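You operate a simulated robot arm through the tools that you are given. There is no shell and no other tool.

You run a simulated robot arm. Do the job below in one go: nothing can be reset, and whatever is moved stays where it is left.

JOB
Set the controls near the top of the number three machine. At the end: the number three grip knob is turned to 2; the number three feed lever is set to free; the number three chute lever is set to shut; the number three outer roller knob is turned to 4; whatever was shut is shut again. Leave all else as you found it, and nothing knocked over. The number three chute lever goes to its stop. The number three feed lever goes to its stop.

The check looks at the end state, three seconds after you hand in, the way a careful person would. Anything else that was tipped, shoved, dropped, spilled or broken makes it a failure.

ROBOT AND FRAMES
A 7-joint arm with a two-finger parallel gripper, fixed in place. Base frame: the origin is on the floor under the middle of its stand, x ahead of it, y to its left, z up. Readings come in cm, degrees, newtons and seconds.
With the tool pointing down near the work surface it reaches from about 12 to 64 cm from the base axis. Its first joint turns from -66.0 to 66.0 degrees. Payload 2.4 kg.
The TCP is the grasp point between the finger pads, 3 cm short of the fingertips. In the tool frame z runs along the fingers and y along their closing line. Largest opening 9.4 cm; finger width 2.8, thickness 1; the body of the gripper, 5 by 9.6 cm, starts 5.5 cm behind the TCP.
Orientation is told as [roll, pitch, yaw] about the base's x, y, z axes, in that order, counted from this pose: with the fingers straight down and closing along the base's y, the tool's x points along the base's -x, its y along +y and its z along -z.

CONTROLS
- The arm moves only by the tool play_rows. Its argument "targets" is a list that holds one entry, the list of rows, each a list of 7 numbers: the opening in per cent of the stroke, from 0 (shut) to 100 (fully open), then the shift along the tool's x, y, z in units of 30 mm (1.0 is 30 mm), then the turn, a rotation vector about the tool's x, y, z in units of 6 degrees (1.0 is 6 degrees). In form: [[[claw, dx, dy, dz, ax, ay, az], ...]]. A call has 1 to 20 rows; each row shifts and turns the commanded pose from where the row before left it, along the tool's axes as they then stand. A call with a number of a shift or a turn outside -1 to 1 is refused whole. Each row takes 0.2 s and may step no farther than 5 cm and 8.6 degrees from the row before; otherwise, or with a gripper value out of range, the whole call is refused. Where a pose cannot be reached the arm comes as near as it can. A force on the tool above 40 N (or 10 N above the force at the start of the call, whichever is more), or a blocked arm, ends the call early, and 0.2 s more pass. The fingers move at their own pace (about 15.3 cm/s each) and stop on an object; they squeeze with about 36 N. The grip force told is the motor's: it shows also when the fingers shut on nothing. Time passes only in rows, and 0.2 s behind the last, so rows that do not move let the fingers close. It gives the time, the measured TCP pose, the force on the tool (base axes), the opening and the grip force at its end, in the units of the frame above (readings bear some noise), with the torque about the TCP (base axes, N m) and any sound that the robot's microphone picked up.
- Cameras (640 x 400 px; columns grow to the right, rows downward): "scene" is fixed at [1.14, 46.19, 145.06]; the picture's right is [-0.87, -0.49, 0.00], its down [-0.25, 0.45, -0.86] and it looks along [0.42, -0.75, -0.52] (base axes); focal length 317 px, centre (320, 200). "wrist" rides on the gripper at [7.6, 1.4, -10.3] in the tool frame; the picture's right is [-0.18, 0.98, 0.00], its down [-0.75, -0.14, -0.64] and it looks along [-0.63, -0.12, 0.77] (tool axes); focal length 243 px, centre (320, 200). There is no depth. A picture from a camera that has moved, and an enlarged one, comes with that camera's place and axes in the base frame and with its lens. The place of the scene camera against the robot may be out by one fixed shift of up to 1.8 cm in any direction.
- capture(camera): a new picture of that camera. It takes no simulated time.
- enlarge(camera, box): a new picture of the part [left, top, right, bottom] of that camera's present view, enlarged. It takes no simulated time.
- sign_off(): hands the job in; it is judged then, once.

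Places have to be worked out from the pictures, the camera data and where the tool is seen. Open the gripper and draw the arm clear of the work before you hand the job in, unless the task says otherwise.

The tools are called after "Emit:" as name(argument=value, ...) on one line, values as JSON. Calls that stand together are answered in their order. play_rows: Moves the arm, as the interface text tells. Its arguments: {"type":"object","properties":{"targets":{"type":"array"}},"required":["targets"]} The other tools are called the same way: capture (camera) takes a picture; enlarge (camera, box) takes an enlarged picture of a part of a camera's view; sign_off () hands the job in.

At the start:

```text
time_s: 0.0
tool_pos: [33.69, -23.67, 102.94]
orientation: [0.0, -0.1, 0.0]
ft_force: [-0.6, 0.0, 0.4]
wrist_torque: [0.02, -0.02, 0.0]
finger_gap: 9.41
finger_force: 0.1
```

scene: 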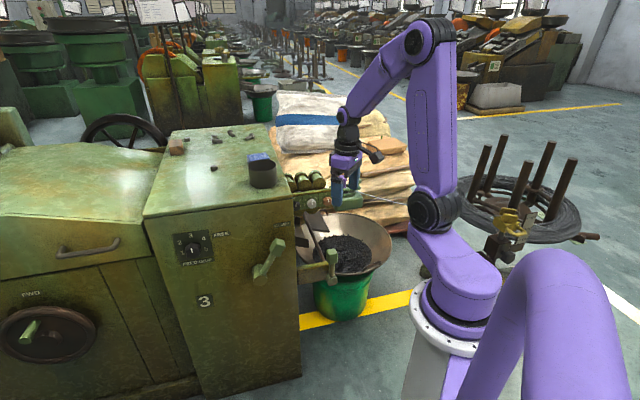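
wrist: 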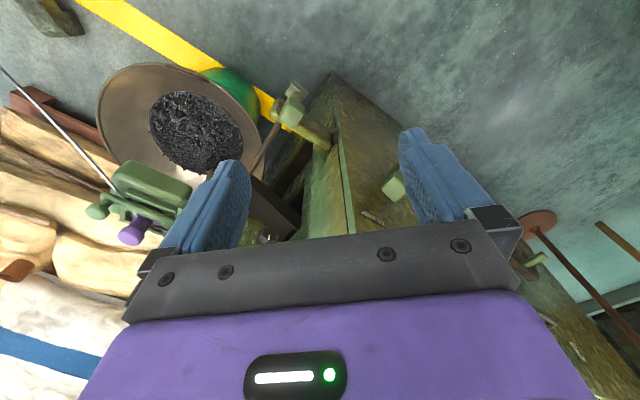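

I start by looking closely at the machine with the "3" on it, to find each control before moving anything.

Emit:
enlarge(camera="scene", box=[140, 200, 300, 300])

Emit:
enlarge(camera="scene", box=[240, 140, 400, 300])

Emit:
enlarge(camera="scene", box=[0, 220, 160, 400])

Emit:
enlarge(camera="wrist", box=[80, 60, 400, 260])

```text
4.00 times, centred on (220, 250) of scene
camera zoom: at [1.14, 46.19, 145.06], right [-0.87, -0.49, 0.0], down [-0.25, 0.45, -0.86], along [0.42, -0.75, -0.52], focal length 1270 px, centre (720, 0)
```

zoom: 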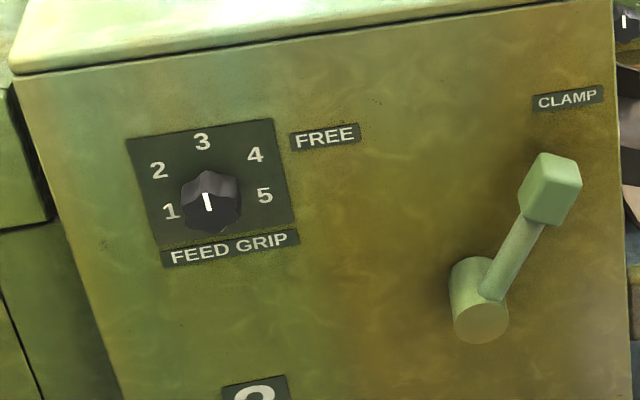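

```text
2.50 times, centred on (320, 220) of scene
camera zoom: at [1.14, 46.19, 145.06], right [-0.87, -0.49, 0.0], down [-0.25, 0.45, -0.86], along [0.42, -0.75, -0.52], focal length 794 px, centre (320, 150)
```

zoom: 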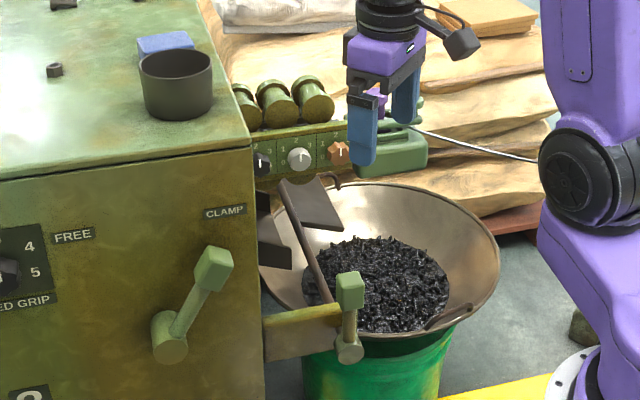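

```text
2.22 times, centred on (80, 310) of scene
camera zoom: at [1.14, 46.19, 145.06], right [-0.87, -0.49, 0.0], down [-0.25, 0.45, -0.86], along [0.42, -0.75, -0.52], focal length 705 px, centre (853, -44)
```

zoom: 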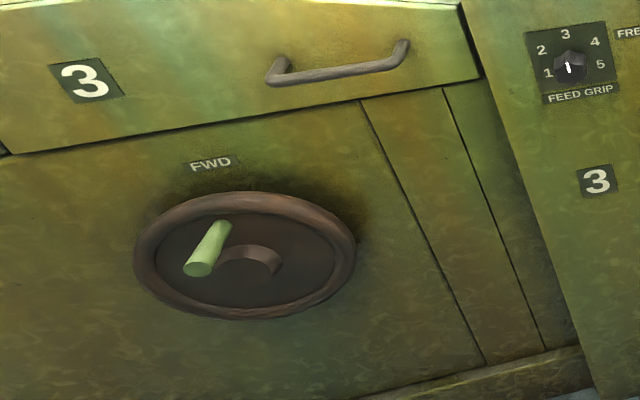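

```text
2.00 times, centred on (240, 160) of wrist
camera zoom: at [26.02, -22.3, 113.19], right [0.18, 0.98, 0.0], down [0.75, -0.14, 0.64], along [0.63, -0.12, -0.77], focal length 485 px, centre (480, 280)
```

zoom: 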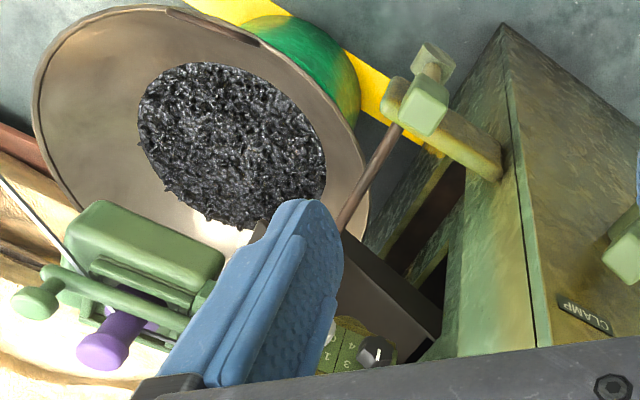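

The front face shows a FEED GRIP dial, a lever between FREE and CLAMP, and a roller strip with small knobs behind. I enlarge these further to read their labels and settings.

Emit:
enlarge(camera="scene", box=[290, 170, 350, 220])

Emit:
enlarge(camera="scene", box=[290, 220, 360, 300])

Emit:
enlarge(camera="scene", box=[165, 225, 215, 275])

Emit:
enlarge(camera="scene", box=[150, 120, 290, 200])

Emit:
enlarge(camera="wrist", box=[220, 60, 420, 250])

Emit:
enlarge(camera="wrist", box=[480, 180, 640, 400])

```text
8.00 times, centred on (320, 195) of scene
camera zoom: at [1.14, 46.19, 145.06], right [-0.87, -0.49, 0.0], down [-0.25, 0.45, -0.86], along [0.42, -0.75, -0.52], focal length 2539 px, centre (320, 240)
```

zoom: 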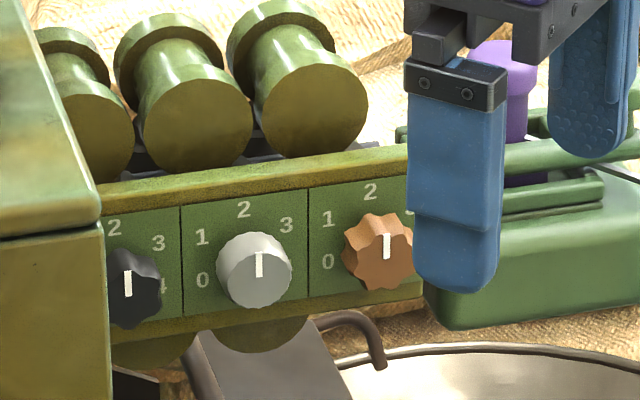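

```text
5.00 times, centred on (325, 260) of scene
camera zoom: at [1.14, 46.19, 145.06], right [-0.87, -0.49, 0.0], down [-0.25, 0.45, -0.86], along [0.42, -0.75, -0.52], focal length 1587 px, centre (295, -100)
```

zoom: 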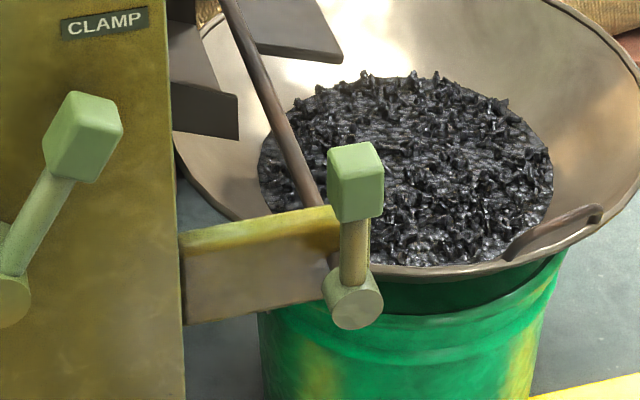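

```text
8.00 times, centred on (190, 250) of scene
camera zoom: at [1.14, 46.19, 145.06], right [-0.87, -0.49, 0.0], down [-0.25, 0.45, -0.86], along [0.42, -0.75, -0.52], focal length 2539 px, centre (1360, -200)
```

zoom: 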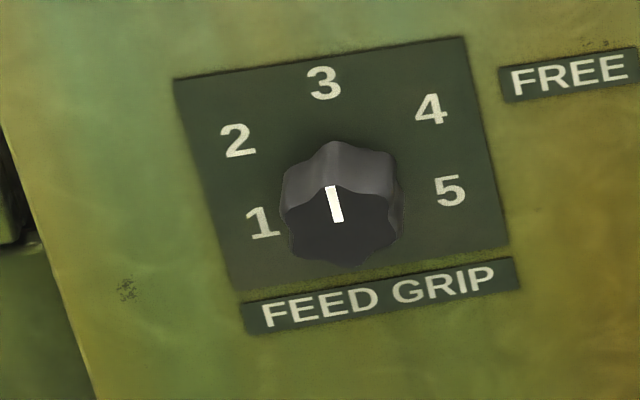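

```text
4.57 times, centred on (220, 160) of scene
camera zoom: at [1.14, 46.19, 145.06], right [-0.87, -0.49, 0.0], down [-0.25, 0.45, -0.86], along [0.42, -0.75, -0.52], focal length 1451 px, centre (777, 383)
```

zoom: 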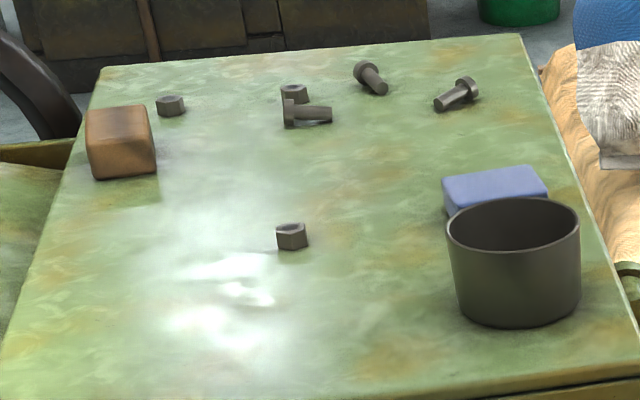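

```text
2.11 times, centred on (320, 155) of wrist
camera zoom: at [26.02, -22.3, 113.19], right [0.18, 0.98, 0.0], down [0.75, -0.14, 0.64], along [0.63, -0.12, -0.77], focal length 511 px, centre (320, 295)
```

zoom: 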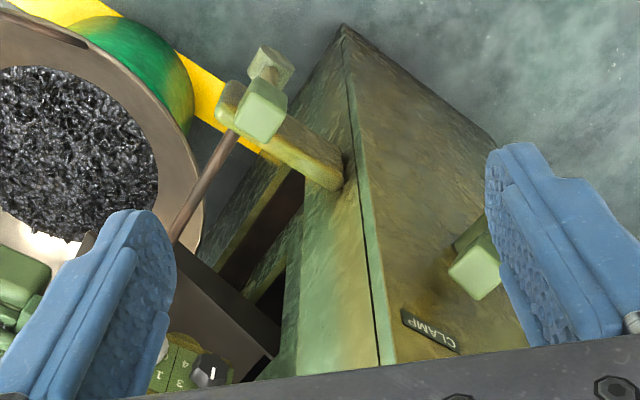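

```text
1.82 times, centred on (560, 290) of wrist
camera zoom: at [26.02, -22.3, 113.19], right [0.18, 0.98, 0.0], down [0.75, -0.14, 0.64], along [0.63, -0.12, -0.77], focal length 441 px, centre (-116, 36)
```

zoom: 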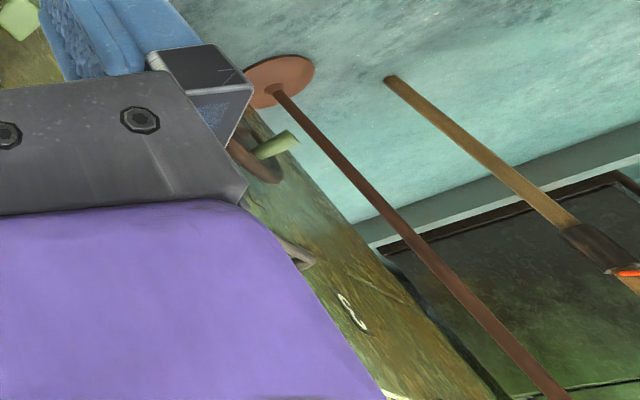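

I judge the front face stands upright, facing about (-0.68, 0.73), roughly 49 cm from the base axis. The CLAMP label is near (51.5, -19, 87). I will back the tool away from the face and yaw it to face the machine for a better look.

Emit:
play_rows(targets=[[[100, 0.5, 0, 0, 0, 0, 1], [100, 0.5, 0, 0, 0, 0, 1], [100, 0.5, 0, 0, 0, 0, 1], [100, 0.5, 0, 0, 0, 0, 1], [100, 0.5, 0, 0, 0, 0, 1], [100, 0.5, 0, 0, 0, 0, 1], [100, 0, 0, 0, 0, 0, 1], [100, 0, 0, 0, 0, 0, 1]]])

Emit:
capture(camera="wrist")

Emit:
capture(camera="scene")

```text
time_s: 1.8
tool_pos: [25.15, -21.26, 103.01]
orientation: [0.0, 0.0, -48.1]
ft_force: [-0.6, 0.1, 0.2]
wrist_torque: [-0.02, 0.0, 0.0]
finger_gap: 9.42
finger_force: 0.1
```

```text
taken
camera wrist: at [21.08, -14.75, 113.26], right [0.85, 0.52, 0.0], down [0.4, -0.66, 0.64], along [0.33, -0.55, -0.77], focal length 243 px, centre (320, 200)
```

wrist: 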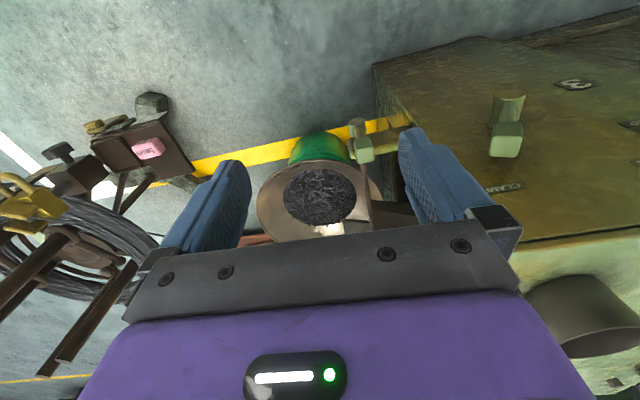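

```text
taken
```

scene: 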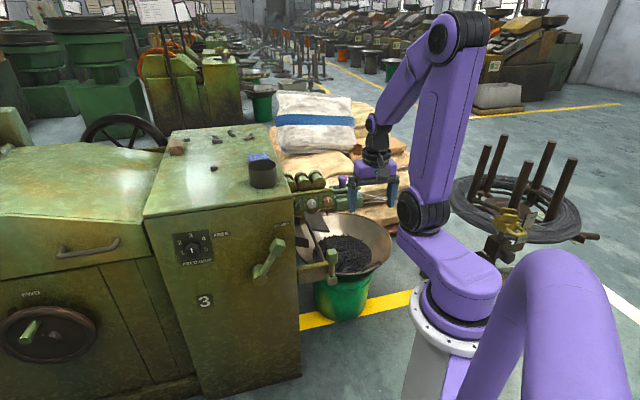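

The tool now faces the machine. I enlarge the chute lever, the front face and the roller strip in both views.

Emit:
enlarge(camera="wrist", box=[320, 90, 440, 210])

Emit:
enlarge(camera="wrist", box=[440, 50, 640, 250])

Emit:
enlarge(camera="scene", box=[270, 160, 400, 240])

```text
3.33 times, centred on (380, 150) of wrist
camera zoom: at [21.08, -14.75, 113.26], right [0.85, 0.52, 0.0], down [0.4, -0.66, 0.64], along [0.33, -0.55, -0.77], focal length 809 px, centre (120, 367)
```

zoom: 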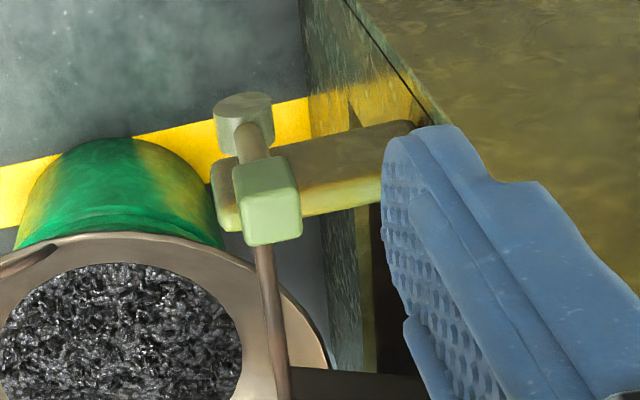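

```text
2.00 times, centred on (540, 150) of wrist
camera zoom: at [21.08, -14.75, 113.26], right [0.85, 0.52, 0.0], down [0.4, -0.66, 0.64], along [0.33, -0.55, -0.77], focal length 485 px, centre (-120, 300)
```

zoom: 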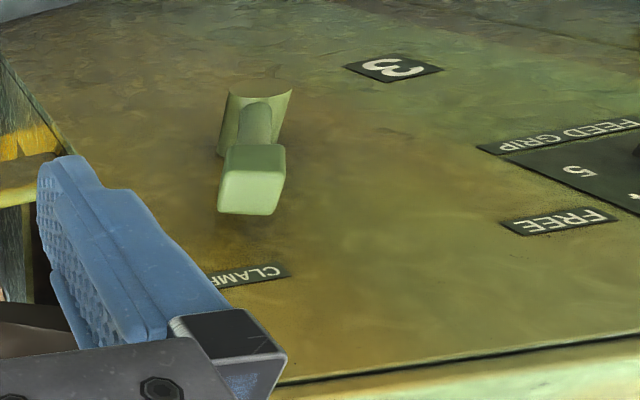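

```text
4.92 times, centred on (335, 200) of scene
camera zoom: at [1.14, 46.19, 145.06], right [-0.87, -0.49, 0.0], down [-0.25, 0.45, -0.86], along [0.42, -0.75, -0.52], focal length 1563 px, centre (246, 200)
```

zoom: 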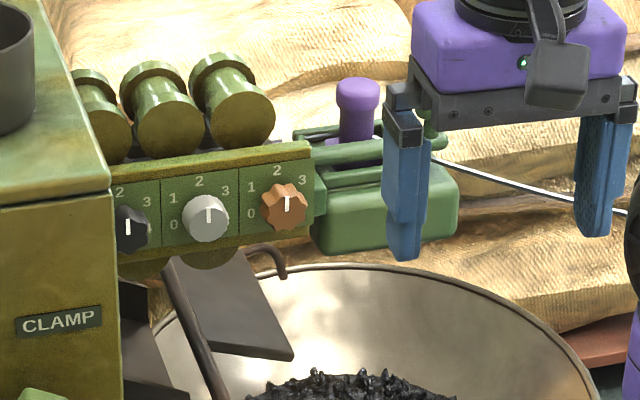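

Matching the pictures gives these places, after correcting the scene camera by about 1.5 cm:
- Feed lever knob: (52, -15, 80).
- Chute lever knob: (41, -30.5, 69).
- Grip knob: (72, 1, 81).
- Orange outer roller knob: (52, -48.5, 79).

I tilt the tool forward so I can see the roller strip and chute.

Emit:
play_rows(targets=[[[100, 0, 0, 0, 0, -1, 0], [100, 0, 0, 0, 0, -1, 0], [100, 0, 0, 0, 0, -1, 0], [100, 0, 0, 0, 0, -1, 0]]])

Emit:
capture(camera="wrist")

Emit:
enlarge(camera="wrist", box=[240, 90, 420, 230])

```text
time_s: 2.8
tool_pos: [25.62, -21.43, 102.95]
orientation: [-0.1, -24.1, -48.0]
ft_force: [0.6, -0.4, -0.2]
wrist_torque: [0.03, -0.01, 0.05]
finger_gap: 9.39
finger_force: 0.0
out of reach, approached as far as the arm can: row 1
```

```text
taken
camera wrist: at [19.15, -12.27, 109.22], right [0.84, 0.53, 0.07], down [0.18, -0.41, 0.89], along [0.51, -0.74, -0.44], focal length 243 px, centre (320, 200)
```

wrist: 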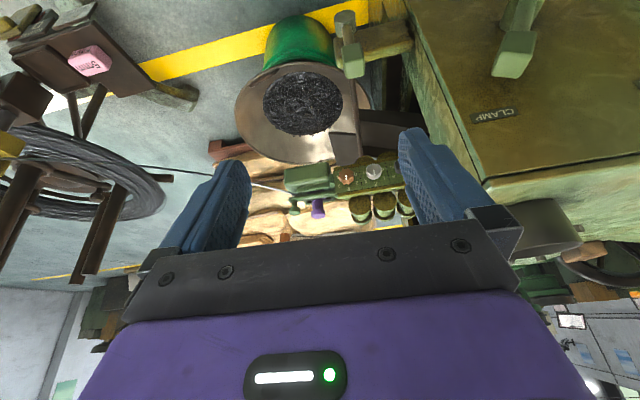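

```text
2.86 times, centred on (330, 160) of wrist
camera zoom: at [19.15, -12.27, 109.22], right [0.84, 0.53, 0.07], down [0.18, -0.41, 0.89], along [0.51, -0.74, -0.44], focal length 693 px, centre (291, 314)
```

zoom: 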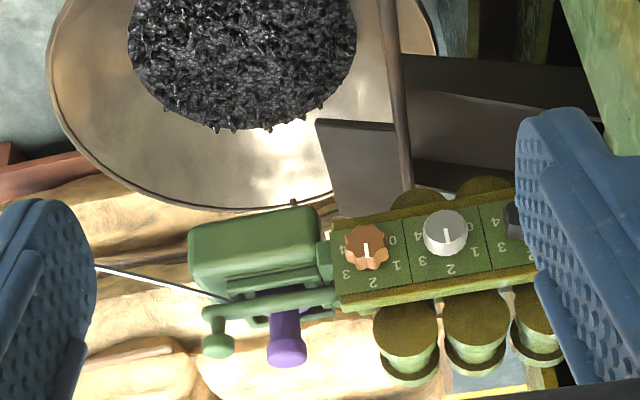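

Now I look closer at the chute lever's bracket and the flap, searching for labels and stops.

Emit:
enlarge(camera="wrist", box=[300, 0, 440, 90])

Emit:
enlarge(camera="wrist", box=[310, 80, 420, 180])

Emit:
enlarge(camera="scene", box=[295, 200, 345, 250])

Emit:
enlarge(camera="scene", box=[290, 240, 350, 300])

```text
4.44 times, centred on (370, 45) of wrist
camera zoom: at [19.15, -12.27, 109.22], right [0.84, 0.53, 0.07], down [0.18, -0.41, 0.89], along [0.51, -0.74, -0.44], focal length 1078 px, centre (98, 889)
```

zoom: 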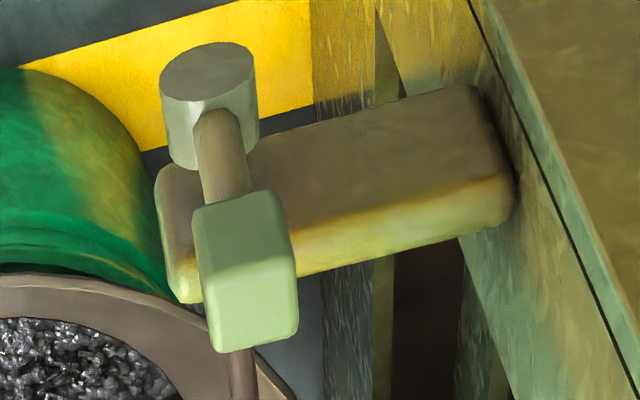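

```text
4.00 times, centred on (365, 130) of wrist
camera zoom: at [19.15, -12.27, 109.22], right [0.84, 0.53, 0.07], down [0.18, -0.41, 0.89], along [0.51, -0.74, -0.44], focal length 970 px, centre (140, 480)
```

zoom: 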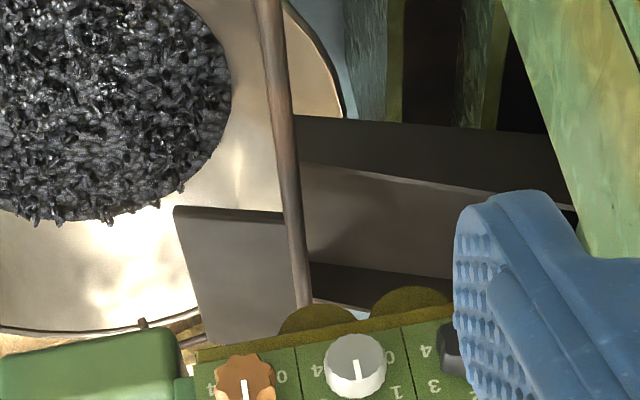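

```text
8.00 times, centred on (320, 225) of scene
camera zoom: at [1.14, 46.19, 145.06], right [-0.87, -0.49, 0.0], down [-0.25, 0.45, -0.86], along [0.42, -0.75, -0.52], focal length 2539 px, centre (320, 0)
```

zoom: 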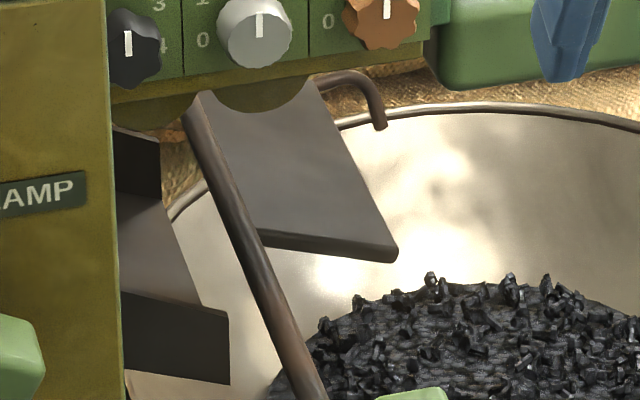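

```text
6.67 times, centred on (320, 270) of scene
camera zoom: at [1.14, 46.19, 145.06], right [-0.87, -0.49, 0.0], down [-0.25, 0.45, -0.86], along [0.42, -0.75, -0.52], focal length 2116 px, centre (320, -267)
```

zoom: 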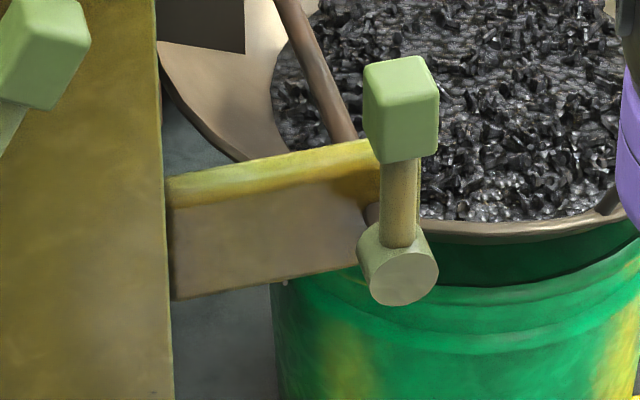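

The flap hangs from a shaft that runs just above the trough's end. I judge that shaft to be turned by the chute lever, which now stands upright with the flap swung out. Shut should therefore mean the lever turned towards the bowl, so the flap drops over the trough mouth. I move lower and nearer for a close look.

Emit:
play_rows(targets=[[[100, 0.042, 0.444, 0.914, 0, 0, 0], [100, 0.042, 0.444, 0.914, 0, 0, 0], [100, 0.042, 0.444, 0.914, 0, 0, 0], [100, 0.042, 0.444, 0.914, 0, 0, 0], [100, 0.042, 0.444, 0.914, 0, 0, 0], [100, 0.042, 0.444, 0.914, 0, 0, 0], [100, 0, 0, 0, 0, -1, 0], [100, 0, 0, 0, 0, -1, 0], [100, 0, 0, 0, 0, -1, 0], [100, 0, 0, 0, 0, -1, 0]]])

Emit:
capture(camera="wrist")

Emit:
capture(camera="scene")

```text
time_s: 5.0
tool_pos: [31.32, -21.01, 88.3]
orientation: [-7.6, -29.2, -46.8]
ft_force: [0.9, 0.6, -1.0]
wrist_torque: [-0.03, 0.0, 0.01]
finger_gap: 9.41
finger_force: 0.0
out of reach, approached as far as the arm can: row 6, 7, 8, 9
```

```text
taken
camera wrist: at [25.38, -10.77, 93.3], right [0.86, 0.5, -0.02], down [0.19, -0.28, 0.94], along [0.47, -0.82, -0.34], focal length 243 px, centre (320, 200)
```

wrist: 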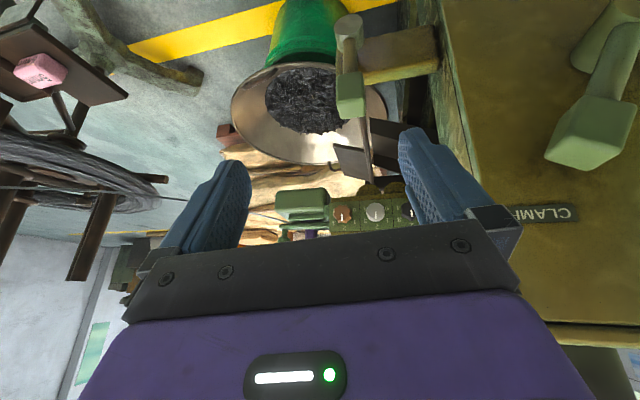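

```text
taken
```

scene: 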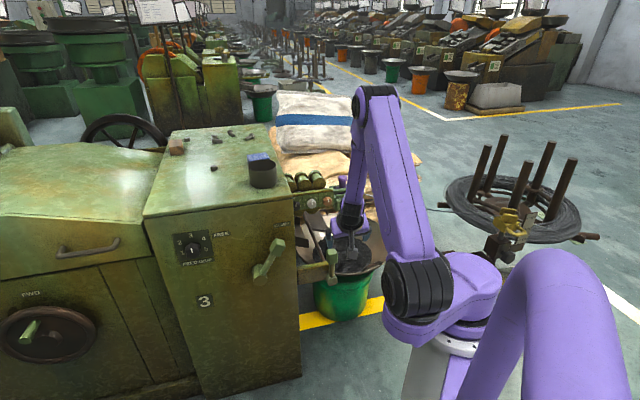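

That pose was out of reach: the elbow folds too far when the wrist is near the base, and the orientation drifted. I ease the tilt back while lowering a little, to see where the commanded pose stands.

Emit:
play_rows(targets=[[[100, 0, 0, 0.5, 0, 1, 0], [100, 0, 0, 0.5, 0, 1, 0], [100, 0, 0, 0.5, 0, 1, 0]]])

```text
time_s: 5.8
tool_pos: [32.13, -22.63, 84.19]
orientation: [-6.6, -11.2, -49.3]
ft_force: [-0.1, -1.0, 0.4]
wrist_torque: [0.04, 0.0, -0.03]
finger_gap: 9.4
finger_force: 0.1
```

The commanded pose restarts from the measured pose. I straighten the roll, close the fingers, and move down and left to a spot in front of and left of the chute lever knob.

Emit:
play_rows(targets=[[[0, 0, 0.5, 0, -0.55, 0, 0], [0, 0, 0.5, 0, -0.55, 0, 0], [0, -0.1, 0.5, 0.8, 0, 0, 0], [0, -0.1, 0.5, 0.8, 0, 0, 0], [0, -0.1, 0.2, 0.8, 0, 0, 0], [0, 0, 0, 0.8, 0, 0, 0], [0, 0, 0, 0.8, 0, -0.5, 0], [0, 0, 0, 0.8, 0, -0.5, 0]]])

Emit:
capture(camera="wrist")

Emit:
capture(camera="scene")

```text
time_s: 7.6
tool_pos: [39.74, -21.3, 70.14]
orientation: [-0.1, -17.3, -49.2]
ft_force: [0.5, 0.2, -0.1]
wrist_torque: [0.02, 0.02, 0.0]
finger_gap: 0.0
finger_force: 33.4
```

```text
taken
camera wrist: at [33.98, -12.6, 77.61], right [0.86, 0.51, 0.05], down [0.24, -0.49, 0.84], along [0.45, -0.71, -0.54], focal length 243 px, centre (320, 200)
```

wrist: 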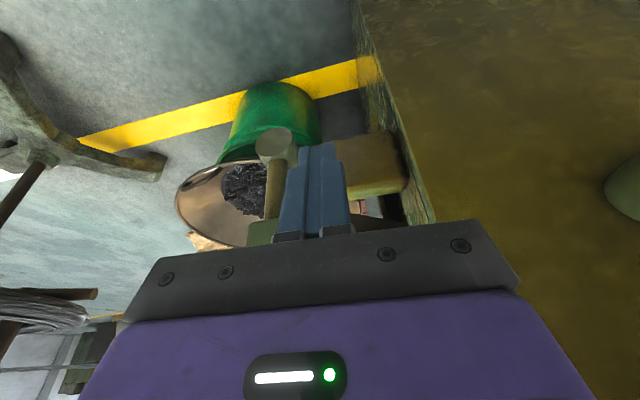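

```text
taken
```

scene: 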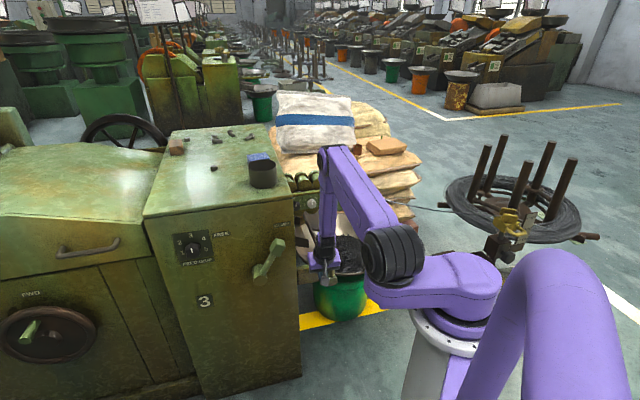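

The closed fingers are at about 14.5 cm along the face, level with the chute knob and just left of it. I tilt the tool further toward horizontal here, low down, where the arm has room.

Emit:
play_rows(targets=[[[0, 0, 0, 0, 0, -1, 0], [0, 0, 0, 0, 0, -1, 0], [0, 0, 0, 0, 0, -1, 0], [0, 0, 0, 0, 0, -1, 0], [0, 0, 0, 0, 0, -1, 0], [0, 0, 0, 0, 0, -1, 0]]])

Emit:
capture(camera="wrist")

Emit:
capture(camera="scene")

```text
time_s: 9.0
tool_pos: [39.57, -21.35, 70.05]
orientation: [-0.2, -53.4, -49.1]
ft_force: [-0.7, 0.4, -0.1]
wrist_torque: [-0.01, 0.03, -0.01]
finger_gap: 0.0
finger_force: 32.8
```

```text
taken
camera wrist: at [32.34, -10.74, 70.05], right [0.82, 0.56, 0.15], down [-0.15, -0.04, 0.99], along [0.56, -0.83, 0.05], focal length 243 px, centre (320, 200)
```

wrist: 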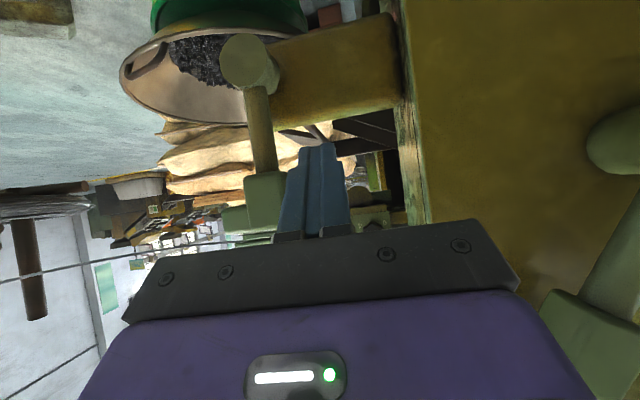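

```text
taken
```

scene: 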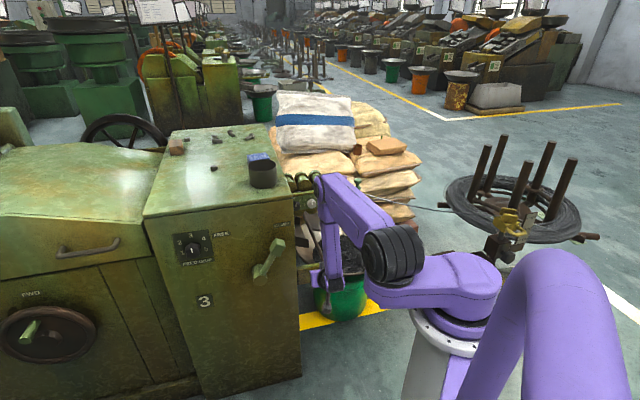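

The arm reaches this pose well. I tilt nearly horizontal, correct the yaw slightly, and advance so the closed fingers lie along the left side of the chute knob.

Emit:
play_rows(targets=[[[0, 0, 0, 0, 0, -1, 0], [0, 0, 0, 0, 0, -1, 0], [0, 0, 0, 0, -0.3, 0, -0.14], [0, 0, 0, 0, 0, -1, 0], [0, 0, 0, 0, 0, -1, 0]]])

Emit:
capture(camera="wrist")

```text
time_s: 10.2
tool_pos: [39.68, -21.29, 69.97]
orientation: [-0.6, -77.5, -46.6]
ft_force: [-0.2, 0.7, -0.4]
wrist_torque: [0.03, 0.02, 0.01]
finger_gap: 0.0
finger_force: 32.6
```

```text
taken
camera wrist: at [32.67, -11.82, 64.88], right [0.75, 0.64, 0.18], down [-0.42, 0.24, 0.88], along [0.52, -0.73, 0.45], focal length 243 px, centre (320, 200)
```

wrist: 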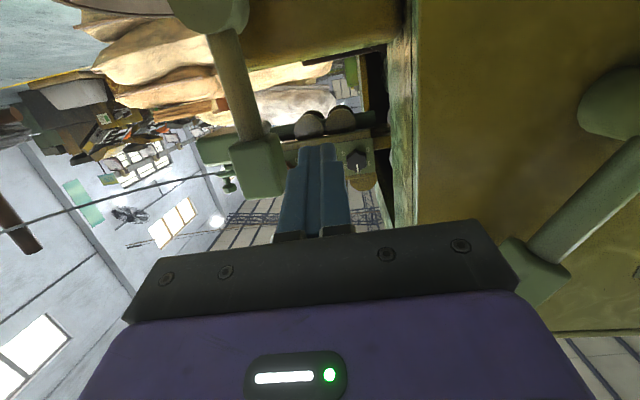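

The tool is near level and just left of the chute knob. I advance 6.3 cm toward the machine beside the knob, then ease right until it is about to touch.

Emit:
play_rows(targets=[[[0, -0.151, 0, 0.683, 0, 0, 0], [0, -0.151, 0, 0.683, 0, 0, 0], [0, -0.151, 0, 0.683, 0, 0, 0], [0, 0, -0.3, 0, 0, 0, 0], [0, 0, -0.3, 0, 0, 0, 0]]])

Emit:
capture(camera="wrist")

Emit:
enlarge(camera="scene", box=[270, 200, 400, 300])

```text
time_s: 11.4
tool_pos: [42.72, -27.13, 69.92]
orientation: [-0.6, -77.3, -46.7]
ft_force: [0.5, -0.1, -0.1]
wrist_torque: [0.01, 0.0, 0.0]
finger_gap: 0.0
finger_force: 33.0
```

```text
taken
camera wrist: at [35.72, -17.6, 64.73], right [0.75, 0.64, 0.18], down [-0.41, 0.24, 0.88], along [0.52, -0.73, 0.45], focal length 243 px, centre (320, 200)
```

wrist: 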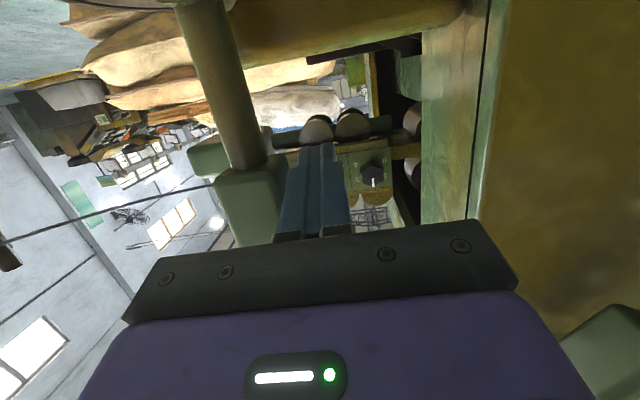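

```text
4.00 times, centred on (335, 250) of scene
camera zoom: at [1.14, 46.19, 145.06], right [-0.87, -0.49, 0.0], down [-0.25, 0.45, -0.86], along [0.42, -0.75, -0.52], focal length 1270 px, centre (260, 0)
```

zoom: 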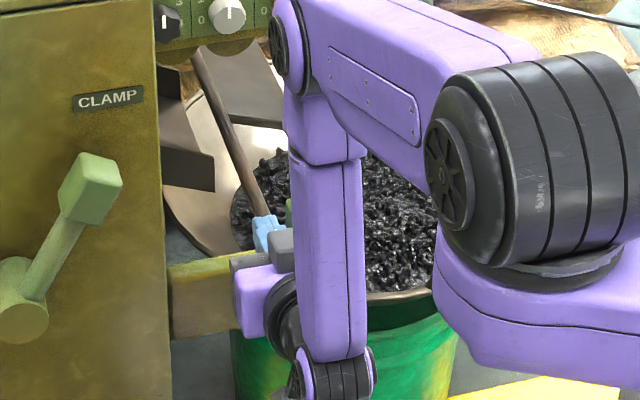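

The fingers lie just left of the chute knob, with no contact force yet. I push the lever right, toward the bowl, in small steps to about 30 degrees.

Emit:
play_rows(targets=[[[0, 0, -0.33, 0, 0, 0, 0], [0, 0, -0.33, 0, 0, 0, 0], [0, 0, -0.33, 0, 0, 0, 0], [0, 0, -0.33, 0, 0, 0, 0], [0, 0, -0.33, 0, 0, 0, 0], [0, 0, -0.33, 0, 0, 0, 0]]])

Emit:
capture(camera="wrist")

Emit:
enlarge(camera="scene", box=[270, 200, 400, 300])

```text
time_s: 12.8
tool_pos: [38.15, -31.26, 69.88]
orientation: [-0.7, -77.4, -46.8]
ft_force: [0.9, 0.3, -0.3]
wrist_torque: [0.04, -0.03, -0.01]
finger_gap: 0.02
finger_force: 33.1
```

```text
taken
camera wrist: at [31.16, -21.74, 64.79], right [0.75, 0.64, 0.18], down [-0.41, 0.24, 0.88], along [0.51, -0.73, 0.45], focal length 243 px, centre (320, 200)
```

wrist: 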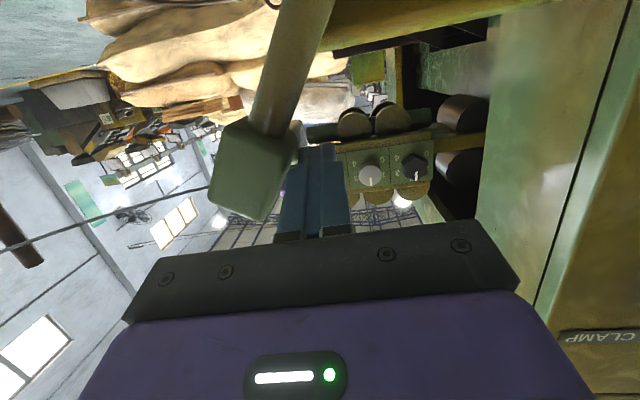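

```text
4.00 times, centred on (335, 250) of scene
camera zoom: at [1.14, 46.19, 145.06], right [-0.87, -0.49, 0.0], down [-0.25, 0.45, -0.86], along [0.42, -0.75, -0.52], focal length 1270 px, centre (260, 0)
```

zoom: 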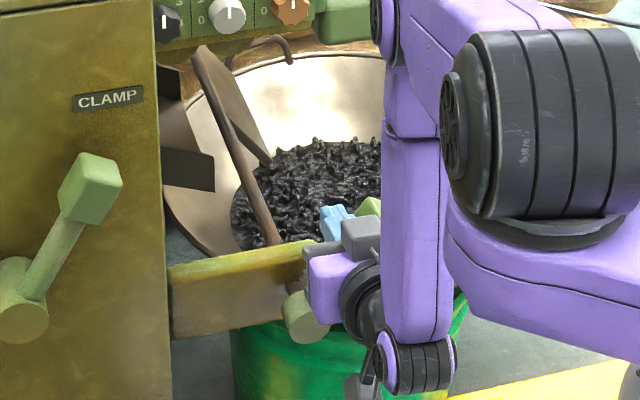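

The lever moves freely and the flap is dropping, which confirms the direction. I follow the arc further, to about 60 degrees.

Emit:
play_rows(targets=[[[0, 0.114, -0.31, 0.025, 0, 0, 0], [0, 0.114, -0.31, 0.025, 0, 0, 0], [0, 0.114, -0.31, 0.025, 0, 0, 0], [0, 0.114, -0.31, 0.025, 0, 0, 0], [0, 0.217, -0.294, 0.048, 0, 0, 0], [0, 0.217, -0.294, 0.048, 0, 0, 0], [0, 0.217, -0.294, 0.048, 0, 0, 0]]])

Emit:
capture(camera="wrist")

Emit:
enlarge(camera="scene", box=[270, 200, 400, 300])

```text
time_s: 14.4
tool_pos: [33.68, -35.3, 66.82]
orientation: [-0.8, -77.4, -46.4]
ft_force: [1.8, 11.4, 13.3]
wrist_torque: [-0.15, -0.17, 0.15]
finger_gap: 0.0
finger_force: 33.1
```

```text
taken
camera wrist: at [26.6, -25.89, 61.54], right [0.75, 0.64, 0.18], down [-0.42, 0.24, 0.88], along [0.52, -0.73, 0.45], focal length 243 px, centre (320, 200)
```

wrist: 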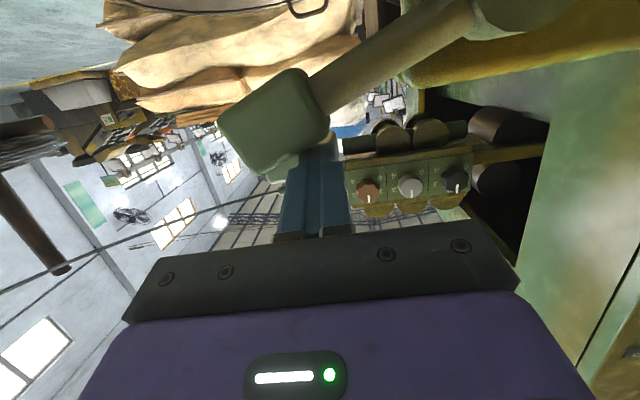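

```text
4.00 times, centred on (335, 250) of scene
camera zoom: at [1.13, 46.23, 145.05], right [-0.87, -0.49, 0.0], down [-0.25, 0.45, -0.86], along [0.42, -0.75, -0.52], focal length 1270 px, centre (260, 0)
```

zoom: 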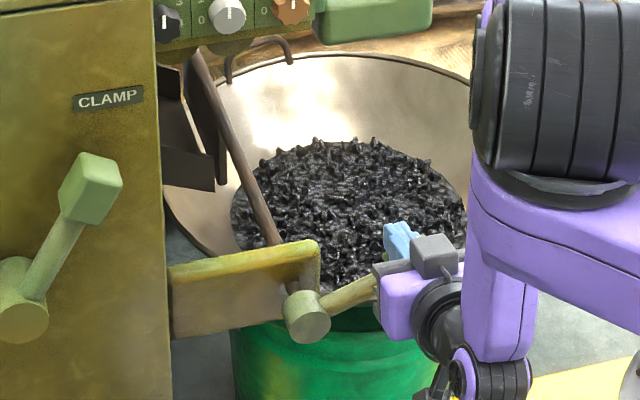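

The force jumped to about 17 N near 58–60 degrees, so this may be the stop. I press a little further to confirm.

Emit:
play_rows(targets=[[[0, 0.1, -0.08, 0.02, 0, 0, 0], [0, 0.05, -0.03, 0.01, 0, 0, 0]]])

Emit:
enlarge(camera="scene", box=[290, 200, 350, 250])

Emit:
enlarge(camera="scene", box=[310, 240, 390, 300])

```text
time_s: 14.8
tool_pos: [33.48, -35.34, 66.66]
orientation: [-0.4, -78.0, -46.3]
ft_force: [-4.1, 8.7, 11.9]
wrist_torque: [-0.16, -0.02, -0.01]
finger_gap: 0.0
finger_force: 32.8
stopped in row 1: the force on the tool passed its limit at 47 N (the readings are from after the stop); the commanded pose is now the measured one
```

```text
8.00 times, centred on (320, 225) of scene
camera zoom: at [1.12, 46.21, 145.05], right [-0.87, -0.49, 0.0], down [-0.25, 0.45, -0.86], along [0.42, -0.75, -0.52], focal length 2539 px, centre (320, 0)
```

zoom: 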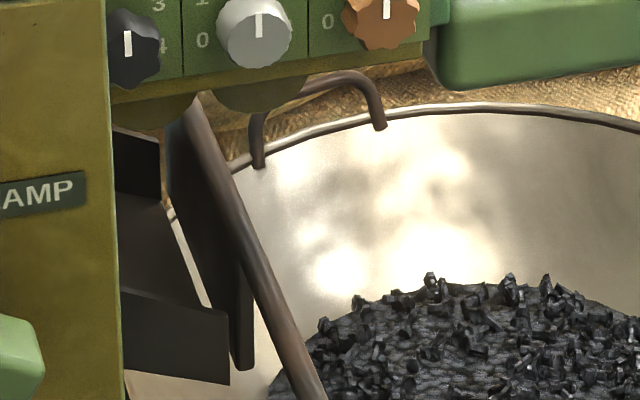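

```text
6.67 times, centred on (350, 270) of scene
camera zoom: at [1.12, 46.21, 145.05], right [-0.87, -0.49, 0.0], down [-0.25, 0.45, -0.86], along [0.42, -0.75, -0.52], focal length 2116 px, centre (120, -267)
```

zoom: 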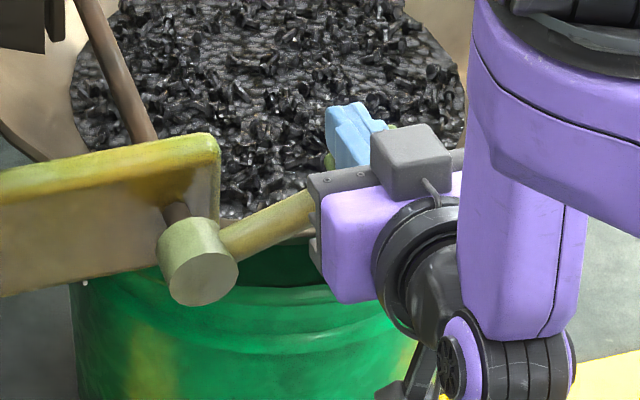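

The lever is against a hard stop (47 N) and the flap hangs across the trough mouth, so the chute is shut. I lift the fingers off the lever upward, then draw back.

Emit:
play_rows(targets=[[[0, -0.4, 0.2, -0.08, 0, 0, 0], [0, -0.6, 0.2, -0.12, 0, 0, 0], [0, -0.8, 0.2, -0.17, 0, 0, 0]]])

Emit:
enlarge(camera="scene", box=[290, 200, 390, 300])

Emit:
capture(camera="wrist")

```text
time_s: 15.6
tool_pos: [34.93, -34.18, 72.02]
orientation: [-0.4, -77.8, -46.5]
ft_force: [-0.5, 0.4, -0.3]
wrist_torque: [-0.01, -0.01, 0.05]
finger_gap: 0.0
finger_force: 32.7
```

```text
4.00 times, centred on (340, 250) of scene
camera zoom: at [1.14, 46.19, 145.06], right [-0.87, -0.49, 0.0], down [-0.25, 0.45, -0.86], along [0.42, -0.75, -0.52], focal length 1270 px, centre (240, 0)
```

zoom: 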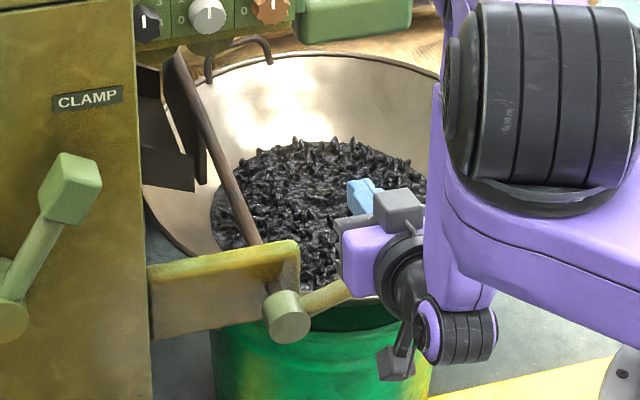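

```text
taken
camera wrist: at [27.91, -24.71, 66.85], right [0.74, 0.64, 0.18], down [-0.42, 0.25, 0.87], along [0.52, -0.72, 0.46], focal length 243 px, centre (320, 200)
```

wrist: 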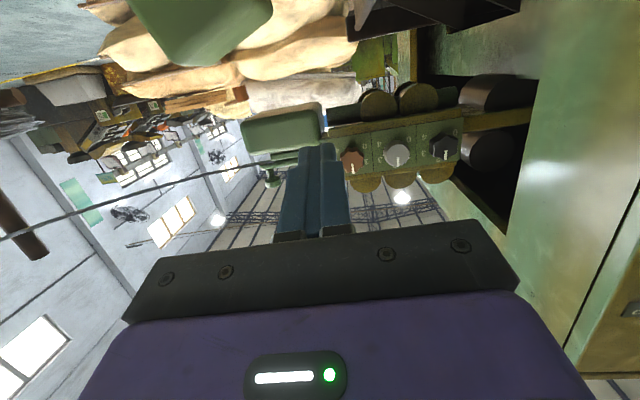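

The lever stays put. Next is the roller strip; I enlarge it in this view to read the orange knob and its surroundings.

Emit:
enlarge(camera="wrist", box=[310, 80, 480, 220])

Emit:
enlarge(camera="scene", box=[295, 170, 365, 215])

```text
2.86 times, centred on (395, 150) of wrist
camera zoom: at [27.91, -24.71, 66.85], right [0.74, 0.64, 0.18], down [-0.42, 0.25, 0.87], along [0.52, -0.72, 0.46], focal length 693 px, centre (106, 343)
```

zoom: 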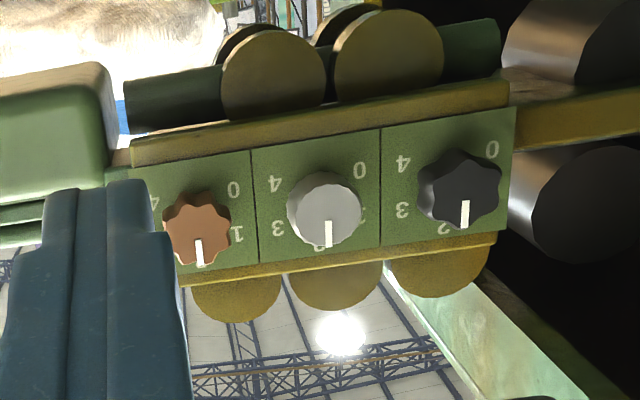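

```text
8.89 times, centred on (330, 192) of scene
camera zoom: at [1.14, 46.19, 145.06], right [-0.87, -0.49, 0.0], down [-0.25, 0.45, -0.86], along [0.42, -0.75, -0.52], focal length 2822 px, centre (231, 267)
```

zoom: 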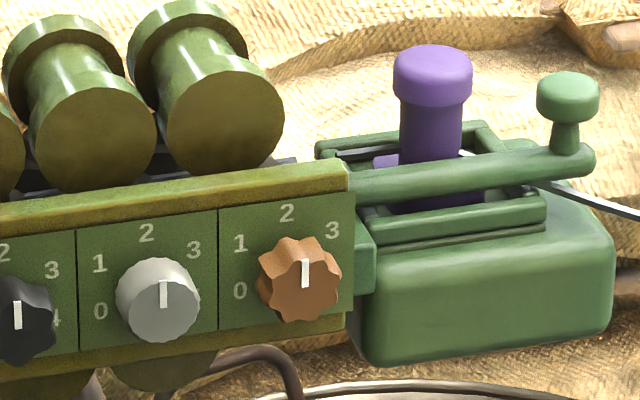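

The dial steps look like 60 degrees each: 0 at lower left, 2 at the top, 4 at lower right. The orange outer knob points to 2, with its front centre near (52.1, -48.5, 79.0), so it needs 120 degrees clockwise. I level the tool and line up with the knob's axis from a standoff, fingers open.

Emit:
play_rows(targets=[[[60, 0, 0, 0, 0, -1, 0], [60, 0, 0, 0, 0.13, -1, 0], [60, -0.78, 0.32, 0, 0, 0, 0], [60, -0.78, 0.32, 0, 0, 0, 0], [60, -0.78, 0.32, 0.3, 0, 0, 0], [60, 0, 0, 0.9, 0, 0, 0], [60, 0, 0, 0.9, 0, 0, 0]]])

Emit:
capture(camera="wrist")

Emit:
capture(camera="scene")

```text
time_s: 17.2
tool_pos: [41.34, -36.9, 79.17]
orientation: [-34.5, -89.7, -13.1]
ft_force: [0.4, -0.2, 0.0]
wrist_torque: [-0.02, -0.01, 0.0]
finger_gap: 5.64
finger_force: 0.0
```

```text
taken
camera wrist: at [35.36, -28.42, 71.54], right [0.73, 0.66, 0.18], down [-0.54, 0.38, 0.76], along [0.43, -0.65, 0.63], focal length 243 px, centre (320, 200)
```

wrist: 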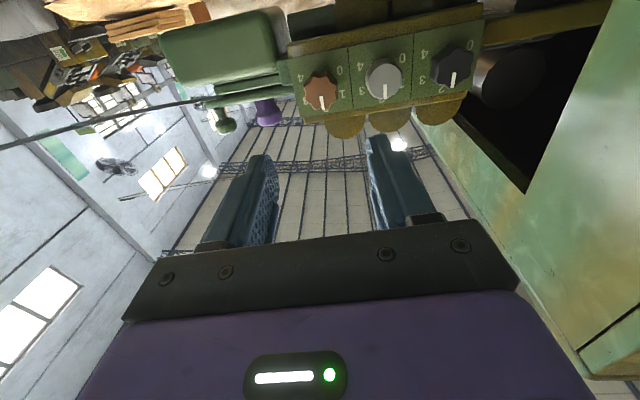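

```text
taken
```

scene: 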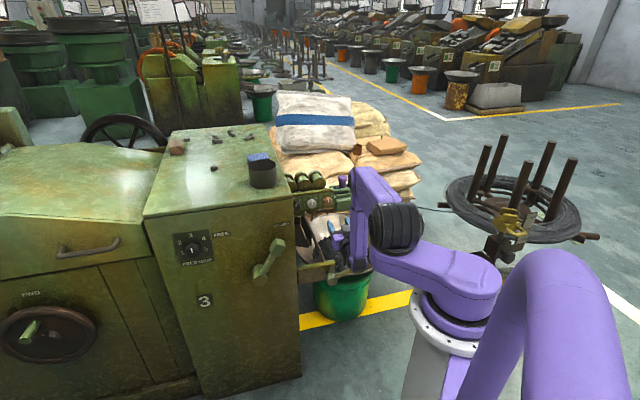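

The tool is aligned with the knob axis (lateral 5.4, height 79). I now roll the tool 60 degrees clockwise so the fingers will sit above and below the knob, away from the green guide box.

Emit:
play_rows(targets=[[[60, 0, 0, 0, 0, 0, 1], [60, 0, 0, 0, 0, 0, 1], [60, 0, 0, 0, 0, 0, 1], [60, 0, 0, 0, 0, 0, 1], [60, 0, 0, 0, 0, 0, 1], [60, 0, 0, 0, 0, 0, 1], [60, 0, 0, 0, 0, 0, 1], [60, 0, 0, 0, 0, 0, 1], [60, 0, 0, 0, 0, 0, 1], [60, 0, 0, 0, 0, 0, 1]]])

Emit:
capture(camera="wrist")

Emit:
enlarge(camera="scene", box=[280, 150, 400, 260])

```text
time_s: 19.4
tool_pos: [41.36, -36.95, 79.26]
orientation: [89.8, -30.0, -137.5]
ft_force: [0.8, -1.1, -0.2]
wrist_torque: [0.01, 0.01, 0.0]
finger_gap: 5.66
finger_force: 0.0
```

```text
taken
camera wrist: at [39.77, -24.44, 76.64], right [0.25, 0.22, 0.94], down [-0.97, -0.01, 0.26], along [0.07, -0.97, 0.21], focal length 243 px, centre (320, 200)
```

wrist: 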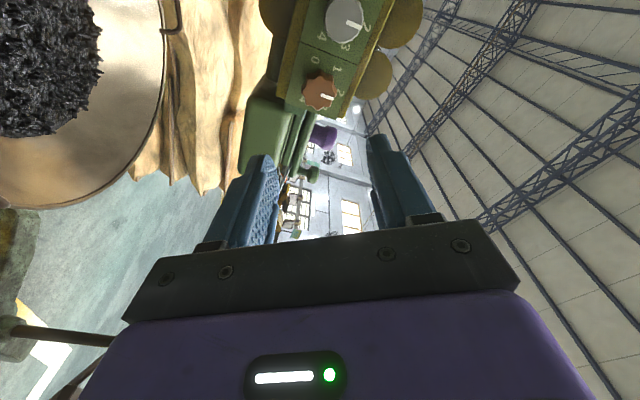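

```text
3.64 times, centred on (340, 205) of scene
camera zoom: at [1.14, 46.19, 145.06], right [-0.87, -0.49, 0.0], down [-0.25, 0.45, -0.86], along [0.42, -0.75, -0.52], focal length 1154 px, centre (247, 182)
```

zoom: 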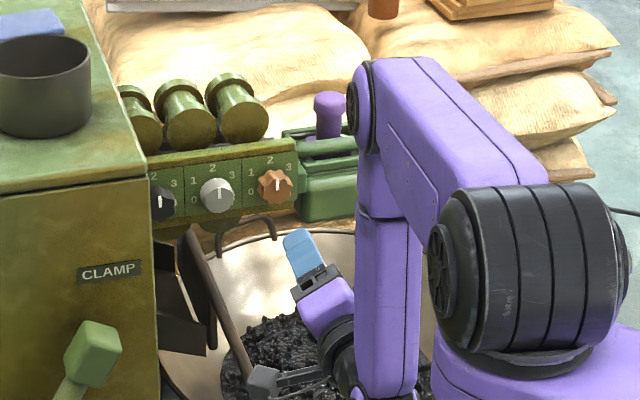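

The knob sits at the same pixel before and after the roll, so the tool axis passes through it. I advance so the fingertips straddle the knob, stopping about 1 cm short of the strip.

Emit:
play_rows(targets=[[[60, 0, 0, 0.92, 0, 0, 0], [60, 0, 0, 0.92, 0, 0, 0], [60, 0, 0, 0.92, 0, 0, 0], [60, 0, 0, 0.92, 0, 0, 0]]])

Emit:
capture(camera="wrist")

Emit:
enlarge(camera="scene", box=[290, 160, 370, 230])

```text
time_s: 20.4
tool_pos: [48.52, -45.18, 79.42]
orientation: [89.8, -30.1, -137.4]
ft_force: [-0.8, -0.3, 0.8]
wrist_torque: [-0.01, 0.0, 0.03]
finger_gap: 5.64
finger_force: 0.1
```

```text
taken
camera wrist: at [47.02, -32.82, 76.73], right [0.25, 0.22, 0.94], down [-0.97, -0.01, 0.26], along [0.07, -0.97, 0.21], focal length 243 px, centre (320, 200)
```

wrist: 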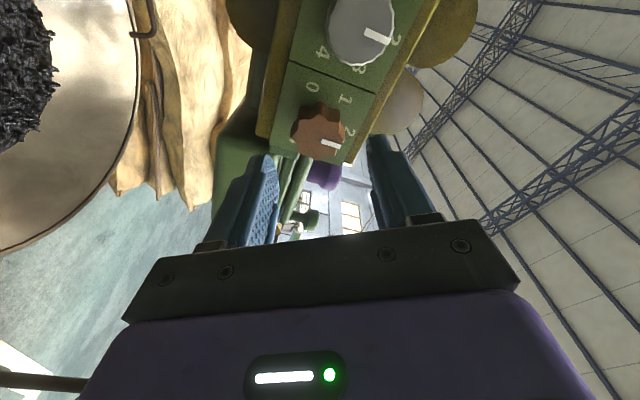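

```text
5.71 times, centred on (330, 195) of scene
camera zoom: at [1.14, 46.19, 145.06], right [-0.87, -0.49, 0.0], down [-0.25, 0.45, -0.86], along [0.42, -0.75, -0.52], focal length 1814 px, centre (263, 229)
```

zoom: 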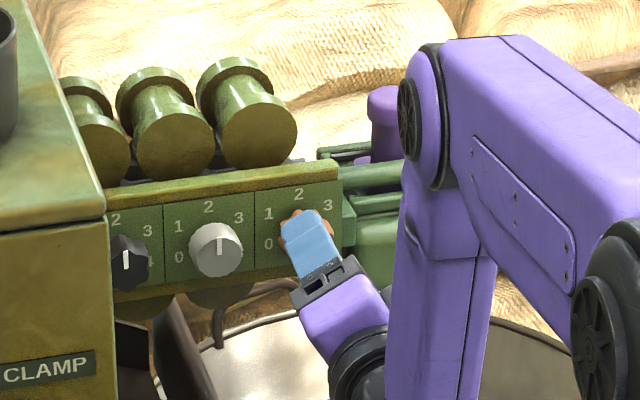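

Now the knob is close. I enlarge the wrist view to measure how far the knob centre is off the tool axis.

Emit:
enlarge(camera="wrist", box=[240, 70, 400, 200])

```text
3.08 times, centred on (320, 135) of wrist
camera zoom: at [47.02, -32.82, 76.73], right [0.25, 0.22, 0.94], down [-0.97, -0.01, 0.26], along [0.07, -0.97, 0.21], focal length 746 px, centre (320, 400)
```

zoom: 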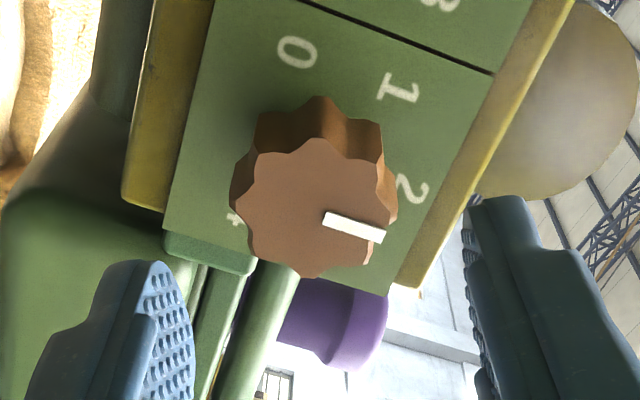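

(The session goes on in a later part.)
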